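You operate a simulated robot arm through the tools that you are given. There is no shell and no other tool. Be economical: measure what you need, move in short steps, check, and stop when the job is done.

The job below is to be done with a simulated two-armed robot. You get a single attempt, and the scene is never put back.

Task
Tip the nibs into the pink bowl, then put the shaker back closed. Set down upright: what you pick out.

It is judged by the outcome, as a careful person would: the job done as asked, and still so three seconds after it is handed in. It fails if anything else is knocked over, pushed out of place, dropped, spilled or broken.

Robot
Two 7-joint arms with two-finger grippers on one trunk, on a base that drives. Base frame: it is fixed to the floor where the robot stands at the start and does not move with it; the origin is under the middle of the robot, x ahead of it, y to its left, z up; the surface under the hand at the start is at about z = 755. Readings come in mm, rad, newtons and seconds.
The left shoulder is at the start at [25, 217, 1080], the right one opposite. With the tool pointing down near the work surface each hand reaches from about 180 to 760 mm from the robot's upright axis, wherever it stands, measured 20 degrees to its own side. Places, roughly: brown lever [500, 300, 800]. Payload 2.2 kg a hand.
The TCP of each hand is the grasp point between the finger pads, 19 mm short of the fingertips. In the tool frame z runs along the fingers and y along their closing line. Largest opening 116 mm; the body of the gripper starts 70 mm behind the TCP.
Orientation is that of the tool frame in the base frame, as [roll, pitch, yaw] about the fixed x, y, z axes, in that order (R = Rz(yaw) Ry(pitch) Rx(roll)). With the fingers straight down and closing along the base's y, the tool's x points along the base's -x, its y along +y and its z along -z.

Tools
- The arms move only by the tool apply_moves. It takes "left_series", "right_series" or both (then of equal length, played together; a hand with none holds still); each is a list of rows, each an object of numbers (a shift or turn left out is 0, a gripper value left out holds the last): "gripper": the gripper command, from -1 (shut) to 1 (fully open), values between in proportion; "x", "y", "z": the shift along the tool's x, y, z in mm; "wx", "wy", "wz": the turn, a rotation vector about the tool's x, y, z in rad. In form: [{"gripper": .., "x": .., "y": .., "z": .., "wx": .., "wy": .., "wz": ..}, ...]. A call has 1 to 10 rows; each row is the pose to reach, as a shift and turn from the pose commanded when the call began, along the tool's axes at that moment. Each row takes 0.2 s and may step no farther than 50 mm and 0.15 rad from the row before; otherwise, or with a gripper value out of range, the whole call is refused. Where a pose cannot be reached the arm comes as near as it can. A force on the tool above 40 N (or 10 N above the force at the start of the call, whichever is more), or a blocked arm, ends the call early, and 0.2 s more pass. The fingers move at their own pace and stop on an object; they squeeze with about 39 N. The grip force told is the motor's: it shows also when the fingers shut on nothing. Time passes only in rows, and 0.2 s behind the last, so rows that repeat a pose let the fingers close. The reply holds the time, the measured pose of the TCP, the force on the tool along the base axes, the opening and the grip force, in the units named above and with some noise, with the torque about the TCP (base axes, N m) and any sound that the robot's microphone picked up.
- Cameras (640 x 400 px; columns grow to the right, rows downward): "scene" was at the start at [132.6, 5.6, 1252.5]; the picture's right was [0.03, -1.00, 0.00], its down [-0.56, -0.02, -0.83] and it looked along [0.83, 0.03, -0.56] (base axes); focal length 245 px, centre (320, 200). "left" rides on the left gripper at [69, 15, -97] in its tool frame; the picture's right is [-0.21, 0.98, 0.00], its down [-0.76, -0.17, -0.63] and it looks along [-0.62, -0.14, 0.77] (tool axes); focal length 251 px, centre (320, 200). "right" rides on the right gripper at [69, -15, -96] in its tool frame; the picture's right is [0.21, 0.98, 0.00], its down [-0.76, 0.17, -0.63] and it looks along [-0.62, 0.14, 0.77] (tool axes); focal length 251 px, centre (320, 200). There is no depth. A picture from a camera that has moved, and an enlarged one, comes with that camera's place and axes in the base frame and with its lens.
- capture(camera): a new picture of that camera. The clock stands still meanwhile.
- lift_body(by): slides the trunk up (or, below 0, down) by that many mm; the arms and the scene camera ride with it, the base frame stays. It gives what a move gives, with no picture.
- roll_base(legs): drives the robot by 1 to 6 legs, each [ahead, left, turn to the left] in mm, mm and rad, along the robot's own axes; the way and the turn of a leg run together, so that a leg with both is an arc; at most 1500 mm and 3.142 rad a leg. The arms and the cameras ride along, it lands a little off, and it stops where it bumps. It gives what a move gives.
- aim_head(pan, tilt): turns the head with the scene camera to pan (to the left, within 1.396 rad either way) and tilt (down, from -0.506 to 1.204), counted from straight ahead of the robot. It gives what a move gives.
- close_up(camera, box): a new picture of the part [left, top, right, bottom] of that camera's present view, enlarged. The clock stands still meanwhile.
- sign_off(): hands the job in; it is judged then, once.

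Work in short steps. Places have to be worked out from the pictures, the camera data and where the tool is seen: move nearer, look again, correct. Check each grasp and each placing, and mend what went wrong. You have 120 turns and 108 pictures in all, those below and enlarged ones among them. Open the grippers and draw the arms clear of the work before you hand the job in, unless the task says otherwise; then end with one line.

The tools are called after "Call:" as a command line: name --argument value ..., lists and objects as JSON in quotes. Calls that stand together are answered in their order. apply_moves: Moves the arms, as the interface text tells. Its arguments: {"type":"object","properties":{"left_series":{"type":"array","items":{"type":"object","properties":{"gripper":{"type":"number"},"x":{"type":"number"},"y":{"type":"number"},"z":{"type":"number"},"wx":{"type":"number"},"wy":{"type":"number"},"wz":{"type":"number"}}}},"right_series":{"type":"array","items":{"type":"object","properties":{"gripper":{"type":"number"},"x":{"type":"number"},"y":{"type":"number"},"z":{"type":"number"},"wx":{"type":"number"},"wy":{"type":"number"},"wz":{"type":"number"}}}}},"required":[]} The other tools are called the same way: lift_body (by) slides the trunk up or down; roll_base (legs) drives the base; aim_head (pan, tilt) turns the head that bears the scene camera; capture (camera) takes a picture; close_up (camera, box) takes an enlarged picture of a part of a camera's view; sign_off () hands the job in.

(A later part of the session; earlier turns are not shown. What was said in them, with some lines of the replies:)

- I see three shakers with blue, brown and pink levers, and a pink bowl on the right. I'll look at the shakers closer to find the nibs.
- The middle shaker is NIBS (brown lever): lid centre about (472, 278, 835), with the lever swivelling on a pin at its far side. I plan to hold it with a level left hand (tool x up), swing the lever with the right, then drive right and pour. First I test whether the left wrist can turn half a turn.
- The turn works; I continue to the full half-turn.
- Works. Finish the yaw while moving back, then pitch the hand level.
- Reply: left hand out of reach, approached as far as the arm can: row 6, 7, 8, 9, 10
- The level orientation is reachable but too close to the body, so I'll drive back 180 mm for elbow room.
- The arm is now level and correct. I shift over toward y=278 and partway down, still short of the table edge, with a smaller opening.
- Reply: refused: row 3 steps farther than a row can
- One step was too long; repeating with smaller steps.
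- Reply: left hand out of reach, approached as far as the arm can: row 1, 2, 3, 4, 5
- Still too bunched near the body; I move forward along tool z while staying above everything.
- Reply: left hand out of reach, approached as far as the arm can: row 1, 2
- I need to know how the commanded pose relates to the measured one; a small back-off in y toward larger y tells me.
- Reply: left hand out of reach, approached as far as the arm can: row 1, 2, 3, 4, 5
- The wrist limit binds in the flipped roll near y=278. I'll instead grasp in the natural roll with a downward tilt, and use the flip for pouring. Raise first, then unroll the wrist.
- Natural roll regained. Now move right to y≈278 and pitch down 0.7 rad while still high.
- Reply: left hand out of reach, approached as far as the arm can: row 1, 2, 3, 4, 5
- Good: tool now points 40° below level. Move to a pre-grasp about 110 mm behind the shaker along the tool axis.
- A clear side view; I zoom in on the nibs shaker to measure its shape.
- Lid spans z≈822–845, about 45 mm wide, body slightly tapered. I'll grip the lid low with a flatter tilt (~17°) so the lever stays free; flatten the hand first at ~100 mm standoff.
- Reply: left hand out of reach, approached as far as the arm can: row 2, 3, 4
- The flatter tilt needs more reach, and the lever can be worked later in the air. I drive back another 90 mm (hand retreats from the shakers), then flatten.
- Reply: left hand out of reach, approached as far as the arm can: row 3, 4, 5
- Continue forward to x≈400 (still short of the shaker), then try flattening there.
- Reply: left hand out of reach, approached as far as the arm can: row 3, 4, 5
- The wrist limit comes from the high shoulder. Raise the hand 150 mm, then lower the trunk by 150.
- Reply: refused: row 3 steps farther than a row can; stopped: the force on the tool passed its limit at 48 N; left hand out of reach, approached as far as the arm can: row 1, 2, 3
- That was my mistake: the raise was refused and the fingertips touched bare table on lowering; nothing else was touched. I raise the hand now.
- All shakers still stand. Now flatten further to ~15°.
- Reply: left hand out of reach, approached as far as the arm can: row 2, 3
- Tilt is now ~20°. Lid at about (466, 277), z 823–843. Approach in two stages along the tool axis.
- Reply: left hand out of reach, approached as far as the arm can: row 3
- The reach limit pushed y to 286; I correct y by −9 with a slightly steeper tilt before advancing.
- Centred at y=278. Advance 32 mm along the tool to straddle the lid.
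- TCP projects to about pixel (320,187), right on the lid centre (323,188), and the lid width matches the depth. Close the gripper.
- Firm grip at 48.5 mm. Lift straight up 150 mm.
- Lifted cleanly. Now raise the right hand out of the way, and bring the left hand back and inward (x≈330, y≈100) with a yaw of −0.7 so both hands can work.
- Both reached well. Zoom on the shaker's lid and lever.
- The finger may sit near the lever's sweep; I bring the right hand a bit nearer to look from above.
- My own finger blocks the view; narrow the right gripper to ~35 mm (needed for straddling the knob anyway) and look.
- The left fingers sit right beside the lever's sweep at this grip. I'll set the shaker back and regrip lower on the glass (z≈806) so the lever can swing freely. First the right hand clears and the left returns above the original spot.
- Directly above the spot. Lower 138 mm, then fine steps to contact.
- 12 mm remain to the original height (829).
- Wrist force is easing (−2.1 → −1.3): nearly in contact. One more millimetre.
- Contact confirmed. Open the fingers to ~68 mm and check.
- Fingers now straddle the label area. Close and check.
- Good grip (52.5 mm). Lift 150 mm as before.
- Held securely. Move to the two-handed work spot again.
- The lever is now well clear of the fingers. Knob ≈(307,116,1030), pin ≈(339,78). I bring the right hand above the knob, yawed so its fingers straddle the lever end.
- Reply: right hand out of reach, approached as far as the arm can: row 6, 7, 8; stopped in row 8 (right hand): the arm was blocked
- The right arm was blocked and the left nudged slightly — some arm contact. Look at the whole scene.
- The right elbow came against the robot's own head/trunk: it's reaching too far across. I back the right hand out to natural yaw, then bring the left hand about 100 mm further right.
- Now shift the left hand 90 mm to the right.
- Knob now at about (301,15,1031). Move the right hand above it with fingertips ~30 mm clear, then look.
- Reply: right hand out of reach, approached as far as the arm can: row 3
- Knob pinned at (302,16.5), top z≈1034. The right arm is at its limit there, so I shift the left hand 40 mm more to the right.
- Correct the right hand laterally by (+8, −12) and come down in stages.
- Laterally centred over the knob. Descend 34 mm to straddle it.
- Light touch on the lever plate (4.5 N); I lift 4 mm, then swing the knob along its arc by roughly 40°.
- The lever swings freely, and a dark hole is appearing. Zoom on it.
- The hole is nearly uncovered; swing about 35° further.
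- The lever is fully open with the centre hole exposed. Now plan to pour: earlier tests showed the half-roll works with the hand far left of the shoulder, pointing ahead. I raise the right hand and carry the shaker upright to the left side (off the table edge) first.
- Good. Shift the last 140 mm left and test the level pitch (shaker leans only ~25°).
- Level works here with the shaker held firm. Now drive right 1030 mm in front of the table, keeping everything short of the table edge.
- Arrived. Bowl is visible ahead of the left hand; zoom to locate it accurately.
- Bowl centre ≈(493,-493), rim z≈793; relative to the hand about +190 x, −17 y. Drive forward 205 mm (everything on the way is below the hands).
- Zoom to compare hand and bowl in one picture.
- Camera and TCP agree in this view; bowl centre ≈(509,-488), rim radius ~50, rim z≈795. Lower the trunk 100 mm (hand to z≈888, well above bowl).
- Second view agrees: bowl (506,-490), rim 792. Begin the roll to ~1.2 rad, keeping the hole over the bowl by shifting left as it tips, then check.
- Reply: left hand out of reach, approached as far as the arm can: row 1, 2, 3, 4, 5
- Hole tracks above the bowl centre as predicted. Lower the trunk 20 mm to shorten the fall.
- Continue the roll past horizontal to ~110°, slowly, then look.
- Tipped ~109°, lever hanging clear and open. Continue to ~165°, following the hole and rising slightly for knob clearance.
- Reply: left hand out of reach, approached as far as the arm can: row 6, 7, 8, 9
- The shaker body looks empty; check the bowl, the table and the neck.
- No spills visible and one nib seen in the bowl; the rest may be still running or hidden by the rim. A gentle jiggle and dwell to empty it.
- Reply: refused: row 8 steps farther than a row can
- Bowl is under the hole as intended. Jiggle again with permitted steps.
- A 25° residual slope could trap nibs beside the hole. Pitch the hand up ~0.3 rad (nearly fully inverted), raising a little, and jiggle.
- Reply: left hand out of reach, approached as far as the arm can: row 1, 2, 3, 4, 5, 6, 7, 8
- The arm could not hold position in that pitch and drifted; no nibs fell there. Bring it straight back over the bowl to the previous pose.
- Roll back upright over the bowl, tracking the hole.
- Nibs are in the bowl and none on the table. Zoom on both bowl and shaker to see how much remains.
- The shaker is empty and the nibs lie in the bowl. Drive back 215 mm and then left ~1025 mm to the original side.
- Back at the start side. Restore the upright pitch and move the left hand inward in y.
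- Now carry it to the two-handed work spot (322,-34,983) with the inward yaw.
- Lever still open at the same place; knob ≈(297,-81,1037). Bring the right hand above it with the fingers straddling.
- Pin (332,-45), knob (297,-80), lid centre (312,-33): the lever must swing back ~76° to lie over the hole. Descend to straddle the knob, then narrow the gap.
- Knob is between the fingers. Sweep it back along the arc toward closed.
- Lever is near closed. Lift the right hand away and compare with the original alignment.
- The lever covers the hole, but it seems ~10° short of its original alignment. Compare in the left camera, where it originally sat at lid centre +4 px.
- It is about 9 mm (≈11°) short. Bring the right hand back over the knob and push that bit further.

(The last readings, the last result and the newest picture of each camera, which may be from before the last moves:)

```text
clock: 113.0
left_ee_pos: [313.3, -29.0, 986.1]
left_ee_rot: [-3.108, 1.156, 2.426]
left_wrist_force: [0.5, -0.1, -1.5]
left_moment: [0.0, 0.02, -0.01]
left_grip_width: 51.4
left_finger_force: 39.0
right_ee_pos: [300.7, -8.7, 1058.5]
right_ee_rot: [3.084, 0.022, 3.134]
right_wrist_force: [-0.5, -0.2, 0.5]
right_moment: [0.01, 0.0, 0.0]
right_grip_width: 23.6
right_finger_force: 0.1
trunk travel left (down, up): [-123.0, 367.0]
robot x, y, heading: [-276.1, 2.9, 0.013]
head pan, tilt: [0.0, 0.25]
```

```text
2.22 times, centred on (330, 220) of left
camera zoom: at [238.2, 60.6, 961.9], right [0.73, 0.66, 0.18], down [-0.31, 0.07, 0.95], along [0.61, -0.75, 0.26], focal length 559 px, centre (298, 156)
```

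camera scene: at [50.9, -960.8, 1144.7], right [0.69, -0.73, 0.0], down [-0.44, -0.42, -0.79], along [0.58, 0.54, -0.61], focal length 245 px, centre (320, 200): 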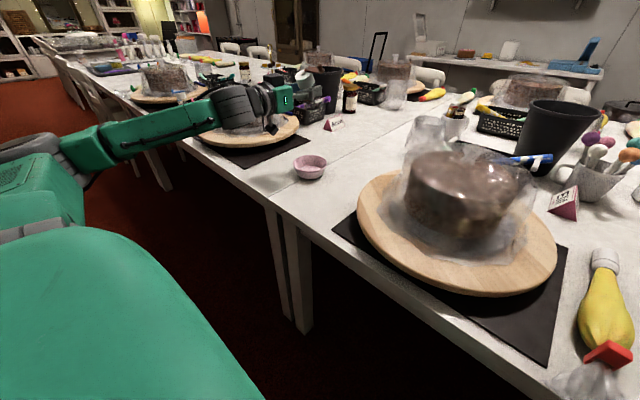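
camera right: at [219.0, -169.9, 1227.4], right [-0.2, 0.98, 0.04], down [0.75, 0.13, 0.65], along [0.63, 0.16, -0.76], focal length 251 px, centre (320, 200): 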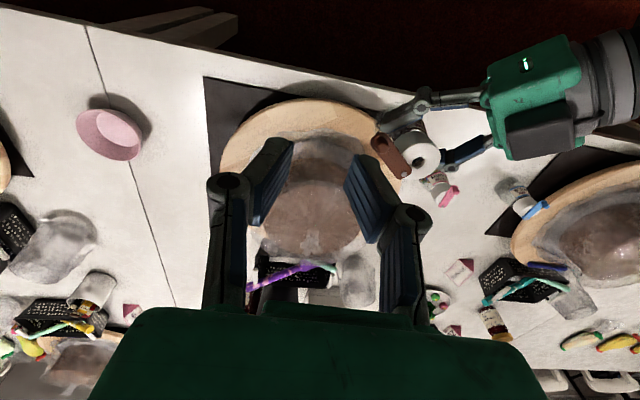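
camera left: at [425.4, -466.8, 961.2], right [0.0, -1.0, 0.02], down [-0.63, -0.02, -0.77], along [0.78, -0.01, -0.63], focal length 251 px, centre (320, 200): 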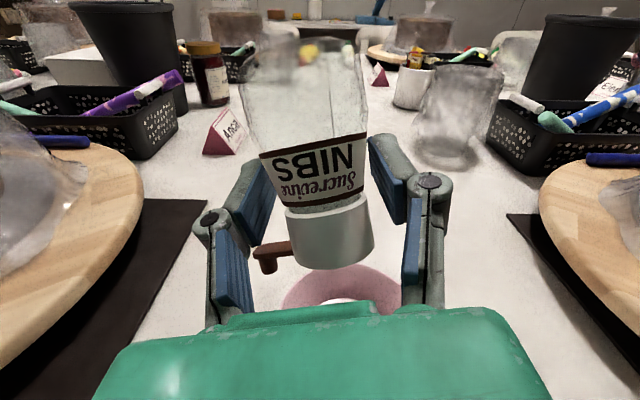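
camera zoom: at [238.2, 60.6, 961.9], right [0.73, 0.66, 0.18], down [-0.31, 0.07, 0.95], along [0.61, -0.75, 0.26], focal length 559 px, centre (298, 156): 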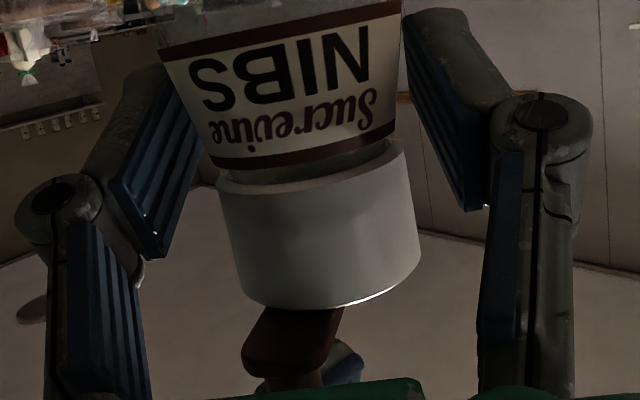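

The fingertips ended 10 mm too high and only brushed the knob. Recentre, lower 11 mm, and push again.

Call:
apply_moves --right_series '[{"y": -9, "x": 9}, {"y": -9, "x": 9, "z": 5}, {"y": -9.5, "x": 9, "z": 11}, {"y": -4, "x": 7, "z": 11}, {"y": 0, "x": 5, "z": 11}, {"y": 4, "x": 3, "z": 11}, {"y": 4, "x": 3, "z": 11}]'

Call:
close_up --camera "left" --box '[240, 130, 420, 310]'

```text
clock: 114.6
left_ee_pos: [313.8, -29.0, 986.9]
left_ee_rot: [-3.11, 1.159, 2.423]
left_wrist_force: [-0.2, 0.0, -2.6]
left_moment: [-0.03, 0.02, -0.03]
left_grip_width: 49.1
left_finger_force: 38.8
right_ee_pos: [299.3, -4.8, 1048.8]
right_ee_rot: [3.078, 0.025, 3.133]
right_wrist_force: [-0.2, 0.9, -0.1]
right_moment: [-0.04, 0.01, 0.01]
right_grip_width: 23.7
right_finger_force: 0.1
trunk travel left (down, up): [-123.0, 367.0]
robot x, y, heading: [-274.5, 2.1, 0.018]
head pan, tilt: [0.0, 0.25]
```

```text
2.22 times, centred on (330, 220) of left
camera zoom: at [238.4, 60.4, 962.4], right [0.73, 0.66, 0.18], down [-0.31, 0.07, 0.95], along [0.61, -0.75, 0.26], focal length 559 px, centre (298, 156)
```

zoom: 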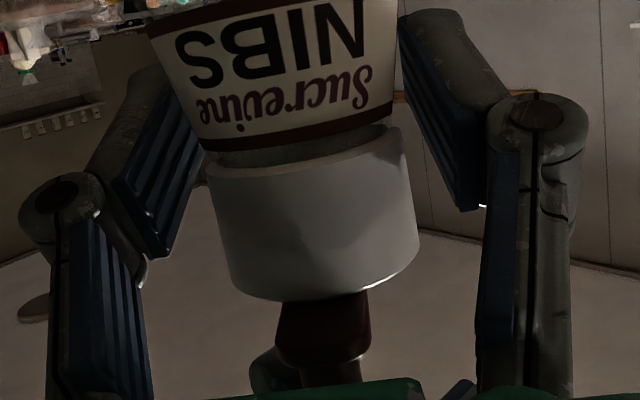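

The lever is now aligned with the lid centre, closed. The shaker slid ~4 mm down in the grip but is held. Withdraw the right hand straight up and away.

Call:
apply_moves --right_series '[{"y": 3}, {"y": 2, "z": -25}, {"y": 2, "z": -60}, {"y": -20, "z": -90}, {"y": -60, "z": -90}, {"y": -105, "z": -90}]'

Call:
close_up --camera "scene" --box '[280, 160, 380, 280]'

Call:
close_up --camera "left" --box '[200, 20, 440, 310]'

```text
clock: 116.0
left_ee_pos: [312.7, -31.7, 985.5]
left_ee_rot: [-3.113, 1.155, 2.422]
left_wrist_force: [0.8, 0.3, -2.0]
left_moment: [0.01, 0.0, 0.04]
left_grip_width: 49.3
left_finger_force: 39.0
right_ee_pos: [293.9, -112.5, 1126.3]
right_ee_rot: [3.093, 0.019, -3.139]
right_wrist_force: [-0.2, -0.2, 0.1]
right_moment: [0.05, 0.0, 0.02]
right_grip_width: 23.7
right_finger_force: 0.0
trunk travel left (down, up): [-123.0, 367.0]
robot x, y, heading: [-274.0, -0.9, 0.015]
head pan, tilt: [0.0, 0.25]
```

```text
3.33 times, centred on (330, 220) of scene
camera zoom: at [-138.5, 1.3, 1181.0], right [0.02, -1.0, 0.0], down [-0.25, 0.0, -0.97], along [0.97, 0.02, -0.25], focal length 815 px, centre (287, 133)
```

zoom: 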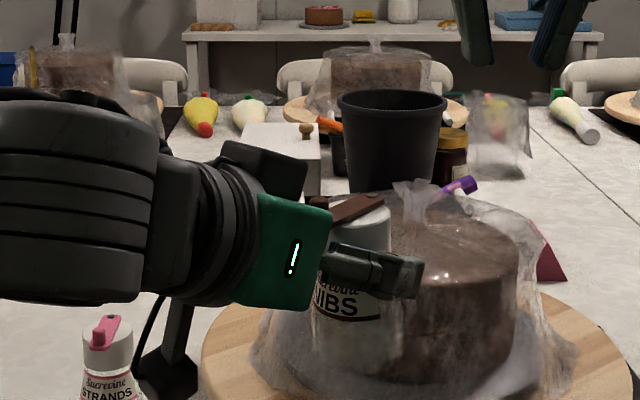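

```text
1.38 times, centred on (320, 165) of left
camera zoom: at [238.3, 57.4, 961.9], right [0.73, 0.66, 0.19], down [-0.31, 0.07, 0.95], along [0.61, -0.75, 0.25], focal length 347 px, centre (320, 248)
```

zoom: 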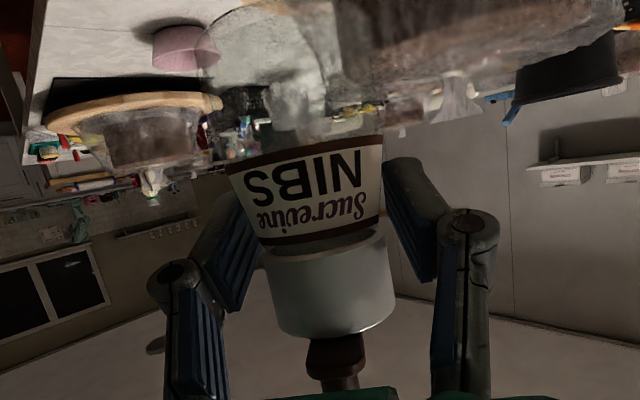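

Lever closed and aligned, shaker upright, sunk ~5 mm in the grip. Carry it back above its original spot.

Call:
apply_moves --left_series '[{"x": 4.4, "y": 41.5, "z": -10, "wx": -0.082, "wz": -0.036}, {"x": 8.8, "y": 83, "z": -20, "wx": -0.164, "wz": -0.072}, {"x": 13.2, "y": 124.4, "z": -30, "wx": -0.246, "wz": -0.108}, {"x": 17.6, "y": 165.8, "z": -40, "wx": -0.327, "wz": -0.144}, {"x": 22, "y": 207.3, "z": -50, "wx": -0.409, "wz": -0.181}, {"x": 26.5, "y": 248.8, "z": -60, "wx": -0.491, "wz": -0.217}, {"x": 31, "y": 290, "z": -70, "wx": -0.573, "wz": -0.253}, {"x": 35.3, "y": 331.7, "z": -79.8, "wx": -0.655, "wz": -0.289}, {"x": 35.3, "y": 331.7, "z": -79.8, "wx": -0.655, "wz": -0.289}]'

```text
clock: 118.0
left_ee_pos: [473.1, 274.1, 984.7]
left_ee_rot: [-3.114, 1.149, 3.138]
left_wrist_force: [0.6, -0.7, -2.9]
left_moment: [-0.01, -0.03, 0.03]
left_grip_width: 48.9
left_finger_force: 39.1
right_ee_pos: [294.3, -108.7, 1128.8]
right_ee_rot: [3.094, 0.019, -3.14]
right_wrist_force: [-0.8, 0.1, 0.0]
right_moment: [0.03, -0.02, -0.01]
right_grip_width: 23.9
right_finger_force: 0.1
trunk travel left (down, up): [-123.0, 367.0]
robot x, y, heading: [-274.8, 3.5, 0.014]
head pan, tilt: [0.0, 0.25]
```

Slight correction (−6, +1.5) and lower to z≈875, leaving ~60 mm for a visual check.

Call:
apply_moves --left_series '[{"x": 34, "y": 0.5, "z": 13, "wy": 0.025}, {"x": 68, "y": 1, "z": 26, "wy": 0.025}, {"x": 103, "y": 1.5, "z": 39.5, "wy": 0.025}, {"x": 103, "y": 1.5, "z": 39.5, "wy": 0.025}]'

Call:
aim_head --pan 0.25 --tilt 0.585

Call:
close_up --camera "scene" --box '[220, 120, 360, 220]'

Call:
capture --camera "left"

```text
clock: 119.0
left_ee_pos: [466.1, 273.1, 876.8]
left_ee_rot: [-3.114, 1.124, 3.139]
left_wrist_force: [0.0, 0.1, -1.9]
left_moment: [0.0, -0.02, 0.03]
left_grip_width: 49.1
left_finger_force: 39.2
right_ee_pos: [292.3, -108.3, 1128.7]
right_ee_rot: [3.093, 0.019, -3.14]
right_wrist_force: [0.3, -0.3, -0.5]
right_moment: [-0.01, 0.0, 0.04]
right_grip_width: 23.6
right_finger_force: 0.1
trunk travel left (down, up): [-123.0, 367.0]
robot x, y, heading: [-275.9, 1.5, 0.015]
head pan, tilt: [0.0, 0.25]
```

```text
clock: 119.8
left_ee_pos: [467.6, 273.1, 875.2]
left_ee_rot: [-3.115, 1.123, 3.137]
left_wrist_force: [-0.3, 0.2, -2.2]
left_moment: [0.0, -0.01, 0.0]
left_grip_width: 49.2
left_finger_force: 38.7
right_ee_pos: [293.7, -108.6, 1128.9]
right_ee_rot: [3.095, 0.019, -3.139]
right_wrist_force: [0.0, -0.1, 1.0]
right_moment: [0.03, -0.03, 0.01]
right_grip_width: 24.0
right_finger_force: 0.1
trunk travel left (down, up): [-123.0, 367.0]
robot x, y, heading: [-274.8, 3.4, 0.018]
head pan, tilt: [0.25, 0.585]
```

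```text
4.00 times, centred on (290, 170) of scene
camera zoom: at [-145.9, 28.1, 1150.3], right [0.26, -0.96, 0.0], down [-0.54, -0.15, -0.83], along [0.8, 0.22, -0.56], focal length 978 px, centre (440, 320)
```

zoom: 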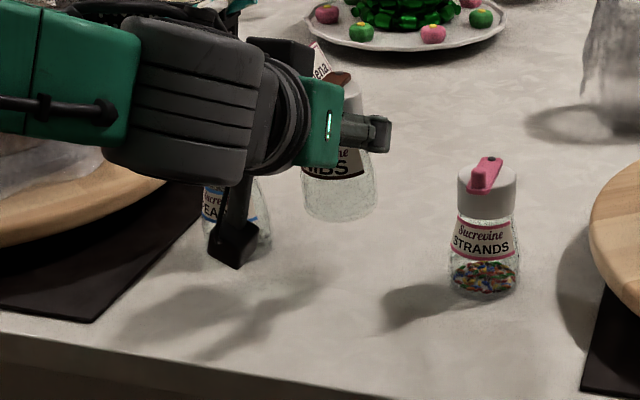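

```text
14 pictures are left
camera left: at [351.3, 290.4, 854.9], right [0.12, 0.98, 0.18], down [-0.25, -0.15, 0.96], along [0.96, -0.16, 0.22], focal length 251 px, centre (320, 200)
```

left: 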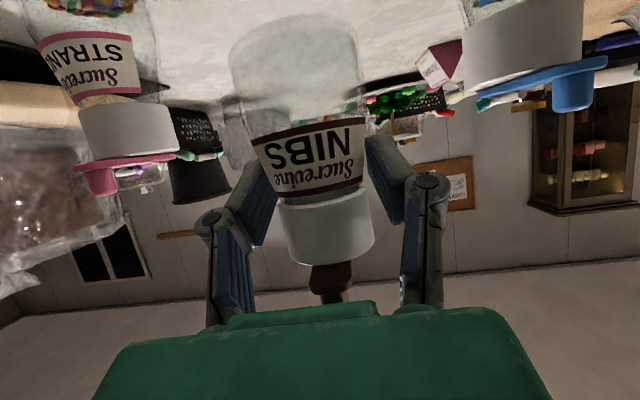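

Aligned with the neighbours as before. Lower 57 mm, then feel for contact.

Call:
apply_moves --left_series '[{"x": 18, "y": 1, "z": 8.6}, {"x": 36, "y": 2, "z": 17.3}, {"x": 51.5, "y": 2, "z": 24.6}, {"x": 51.5, "y": 2, "z": 24.6}]'

Call:
apply_moves --left_series '[{"x": 1.8, "z": 0.9}, {"x": 2.7, "z": 1.3}, {"x": 3.6, "z": 1.7}]'

```text
clock: 120.8
left_ee_pos: [465.3, 276.3, 815.8]
left_ee_rot: [-3.116, 1.124, 3.135]
left_wrist_force: [-0.1, -0.5, -1.1]
left_moment: [-0.02, -0.01, 0.0]
left_grip_width: 48.9
left_finger_force: 38.8
right_ee_pos: [293.6, -109.2, 1127.9]
right_ee_rot: [3.095, 0.021, -3.14]
right_wrist_force: [-0.1, 0.2, -0.1]
right_moment: [0.01, 0.01, 0.0]
right_grip_width: 23.8
right_finger_force: 0.0
trunk travel left (down, up): [-123.0, 367.0]
robot x, y, heading: [-272.5, 1.2, 0.015]
head pan, tilt: [0.25, 0.585]
```

```text
clock: 121.6
left_ee_pos: [465.0, 275.2, 813.1]
left_ee_rot: [-3.117, 1.125, 3.137]
left_wrist_force: [0.7, 0.4, 1.7]
left_moment: [0.06, 0.05, -0.03]
left_grip_width: 49.0
left_finger_force: 38.8
right_ee_pos: [293.1, -108.8, 1127.9]
right_ee_rot: [3.092, 0.02, -3.14]
right_wrist_force: [1.0, 1.2, -0.6]
right_moment: [0.01, 0.0, 0.02]
right_grip_width: 24.0
right_finger_force: 0.2
trunk travel left (down, up): [-123.0, 367.0]
robot x, y, heading: [-276.4, 4.6, 0.012]
head pan, tilt: [0.25, 0.585]
```

Contact is beginning (+1.7 N). Half a millimetre more to confirm and check.

Call:
apply_moves --left_series '[{"x": 0.6, "z": 0.3}, {"x": 0.9, "z": 0.4}]'

Call:
close_up --camera "scene" --box '[240, 120, 360, 220]'

```text
clock: 122.2
left_ee_pos: [465.2, 273.9, 813.6]
left_ee_rot: [-3.115, 1.127, 3.136]
left_wrist_force: [4.0, 1.5, 12.8]
left_moment: [0.22, 0.04, -0.07]
left_grip_width: 49.0
left_finger_force: 39.1
right_ee_pos: [292.5, -108.9, 1129.1]
right_ee_rot: [3.095, 0.022, -3.14]
right_wrist_force: [-0.5, 0.0, -0.5]
right_moment: [-0.02, -0.02, 0.0]
right_grip_width: 23.8
right_finger_force: 0.0
trunk travel left (down, up): [-123.0, 367.0]
robot x, y, heading: [-277.3, 0.0, 0.018]
head pan, tilt: [0.25, 0.585]
```

```text
4.00 times, centred on (300, 170) of scene
camera zoom: at [-147.6, 27.3, 1150.6], right [0.26, -0.96, 0.0], down [-0.54, -0.15, -0.83], along [0.8, 0.22, -0.55], focal length 978 px, centre (400, 320)
```

zoom: 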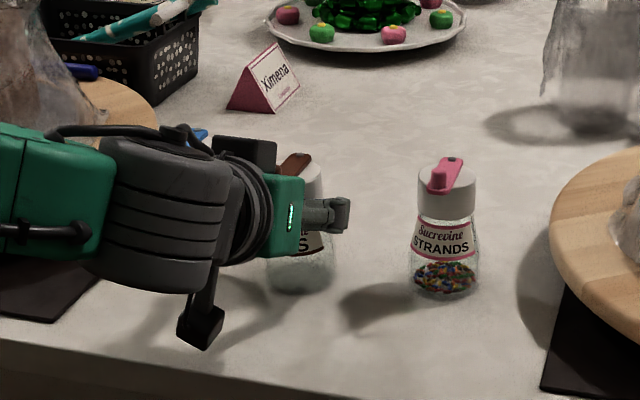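

Firm contact; ease 0.6 mm and open the fingers gradually.

Call:
apply_moves --left_series '[{"x": -0.7, "z": -0.3}, {"x": -0.7, "z": -0.3, "gripper": -0.1}, {"x": -0.7, "z": -0.3, "gripper": 0.0}, {"x": -0.7, "z": -0.3, "gripper": 0.17}, {"x": -0.7, "z": -0.3, "gripper": 0.17}]'

Call:
capture --camera "left"

```text
clock: 123.4
left_ee_pos: [466.3, 274.7, 810.8]
left_ee_rot: [-3.116, 1.122, 3.136]
left_wrist_force: [0.3, 0.4, 0.2]
left_moment: [0.01, 0.0, 0.02]
left_grip_width: 68.1
left_finger_force: 0.1
right_ee_pos: [292.6, -109.3, 1128.6]
right_ee_rot: [3.093, 0.02, -3.14]
right_wrist_force: [0.2, -0.4, 0.8]
right_moment: [0.03, -0.01, 0.01]
right_grip_width: 23.9
right_finger_force: 0.0
trunk travel left (down, up): [-123.0, 367.0]
robot x, y, heading: [-275.0, -0.2, 0.016]
head pan, tilt: [0.25, 0.585]
```

```text
12 pictures are left
camera left: at [349.6, 292.8, 791.2], right [0.12, 0.98, 0.18], down [-0.25, -0.15, 0.96], along [0.96, -0.16, 0.22], focal length 251 px, centre (320, 200)
```

left: 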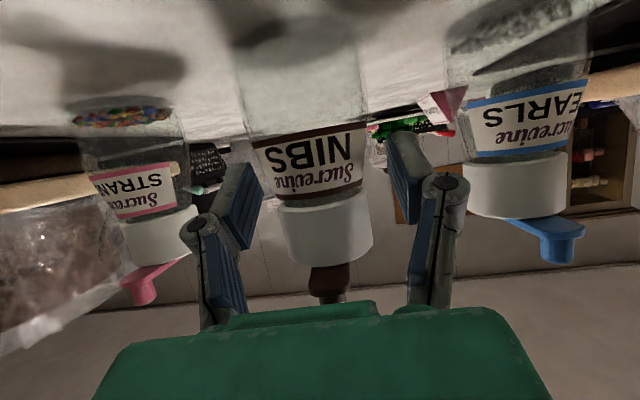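

It stands upright with clearance both sides. Retract straight back along the tool axis.

Call:
apply_moves --left_series '[{"z": -20}, {"z": -45}, {"z": -75}, {"z": -110}, {"z": -130, "x": -40}, {"z": -130, "x": -85}]'

Call:
close_up --camera "scene" --box '[240, 120, 360, 220]'

Call:
close_up --camera "left" --box '[200, 0, 440, 200]'

```text
clock: 124.8
left_ee_pos: [386.0, 277.1, 943.1]
left_ee_rot: [-3.119, 1.122, 3.132]
left_wrist_force: [-0.5, 0.7, -0.9]
left_moment: [-0.03, 0.0, 0.05]
left_grip_width: 68.2
left_finger_force: 0.0
right_ee_pos: [292.3, -109.4, 1128.4]
right_ee_rot: [3.094, 0.021, -3.139]
right_wrist_force: [0.0, -0.2, 0.2]
right_moment: [0.02, -0.03, 0.0]
right_grip_width: 23.8
right_finger_force: 0.1
trunk travel left (down, up): [-123.0, 367.0]
robot x, y, heading: [-277.0, 3.5, 0.017]
head pan, tilt: [0.25, 0.585]
```

```text
4.00 times, centred on (300, 170) of scene
camera zoom: at [-146.8, 27.0, 1150.3], right [0.26, -0.96, 0.0], down [-0.54, -0.15, -0.83], along [0.8, 0.22, -0.56], focal length 978 px, centre (400, 320)
```

zoom: 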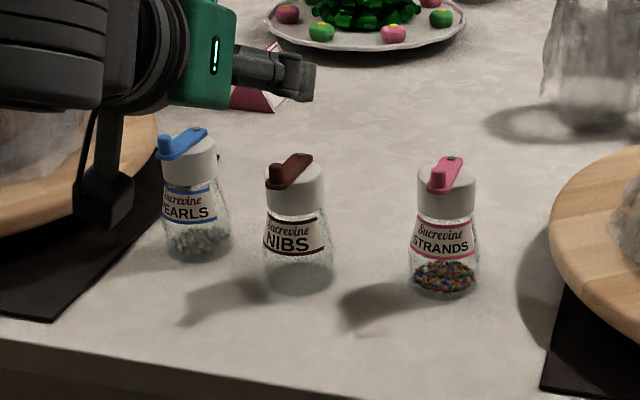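

```text
2.00 times, centred on (320, 100) of left
camera zoom: at [270.4, 294.6, 924.2], right [0.12, 0.98, 0.18], down [-0.25, -0.15, 0.96], along [0.96, -0.16, 0.22], focal length 503 px, centre (320, 400)
```

zoom: 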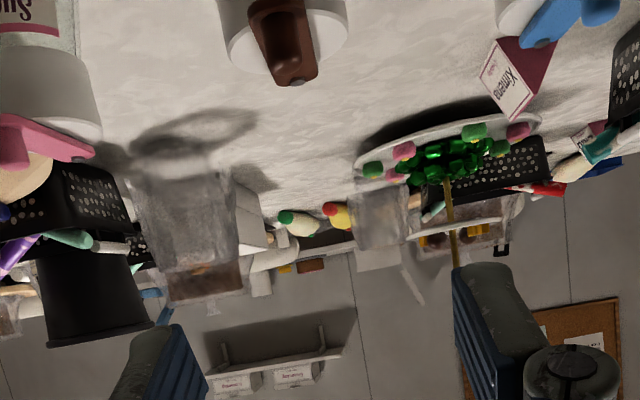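

NIBS stands closed and upright in its row. Open both grippers, raise the left hand clear, and take a final look at lever and bowl.

Call:
apply_moves --left_series '[{"x": -40, "z": -15, "gripper": 1}, {"x": -80, "z": -30}, {"x": -110, "z": -45}]' --right_series '[{"gripper": 1}, {"z": -20}, {"z": -20}]'

Call:
close_up --camera "scene" --box '[270, 145, 370, 205]'

Call:
aim_head --pan -0.5 --tilt 0.5

Call:
close_up --camera "scene" --box '[200, 140, 400, 270]'

```text
clock: 125.6
left_ee_pos: [393.5, 277.6, 1062.6]
left_ee_rot: [-3.119, 1.125, 3.129]
left_wrist_force: [-0.2, 0.0, -0.9]
left_moment: [0.0, 0.03, -0.02]
left_grip_width: 116.1
left_finger_force: 0.1
right_ee_pos: [292.7, -110.3, 1149.9]
right_ee_rot: [3.095, 0.023, -3.141]
right_wrist_force: [-0.8, 0.6, 0.1]
right_moment: [0.05, 0.03, -0.02]
right_grip_width: 116.5
right_finger_force: 0.1
trunk travel left (down, up): [-123.0, 367.0]
robot x, y, heading: [-276.5, 2.1, 0.013]
head pan, tilt: [0.25, 0.585]
```

```text
6.40 times, centred on (320, 175) of scene
camera zoom: at [-147.5, 26.7, 1150.4], right [0.26, -0.96, 0.0], down [-0.54, -0.15, -0.83], along [0.8, 0.22, -0.55], focal length 1565 px, centre (320, 360)
```

zoom: 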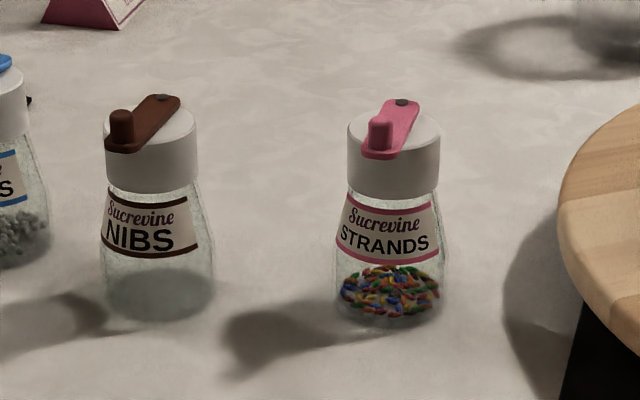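

```text
clock: 126.7
left_ee_pos: [394.3, 280.1, 1061.2]
left_ee_rot: [-3.114, 1.123, 3.138]
left_wrist_force: [0.7, -0.5, -0.2]
left_moment: [0.0, -0.01, 0.03]
left_grip_width: 116.0
left_finger_force: 0.0
right_ee_pos: [292.9, -108.5, 1149.3]
right_ee_rot: [3.095, 0.019, -3.141]
right_wrist_force: [0.4, -0.8, 0.2]
right_moment: [0.03, 0.05, 0.0]
right_grip_width: 116.0
right_finger_force: 0.1
trunk travel left (down, up): [-123.0, 367.0]
robot x, y, heading: [-276.8, 2.7, 0.022]
head pan, tilt: [-0.499, 0.499]
```

```text
3.08 times, centred on (300, 205) of scene
camera zoom: at [-151.8, -37.4, 1158.1], right [-0.46, -0.89, 0.0], down [-0.43, 0.22, -0.88], along [0.78, -0.41, -0.48], focal length 753 px, centre (382, 185)
```

zoom: 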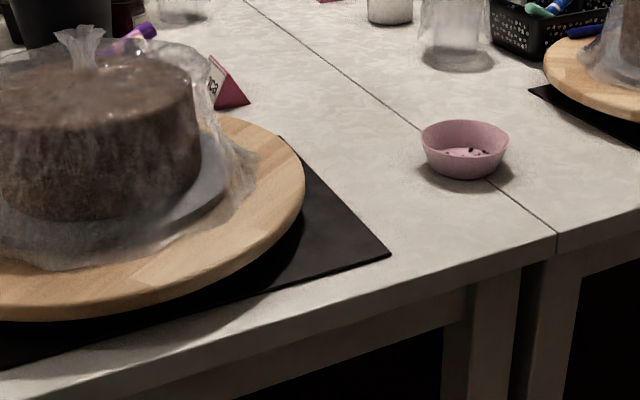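

The nibs are in the bowl with no spills in view. The shaker is back in its place, upright and closed, and both hands are clear, so I hand the job in.

Call:
sign_off

```text
The job is handed in.
```

The nibs are in the pink bowl, none are visible on the table around it, and the empty nibs shaker stands upright in its original spot with the lever closed.
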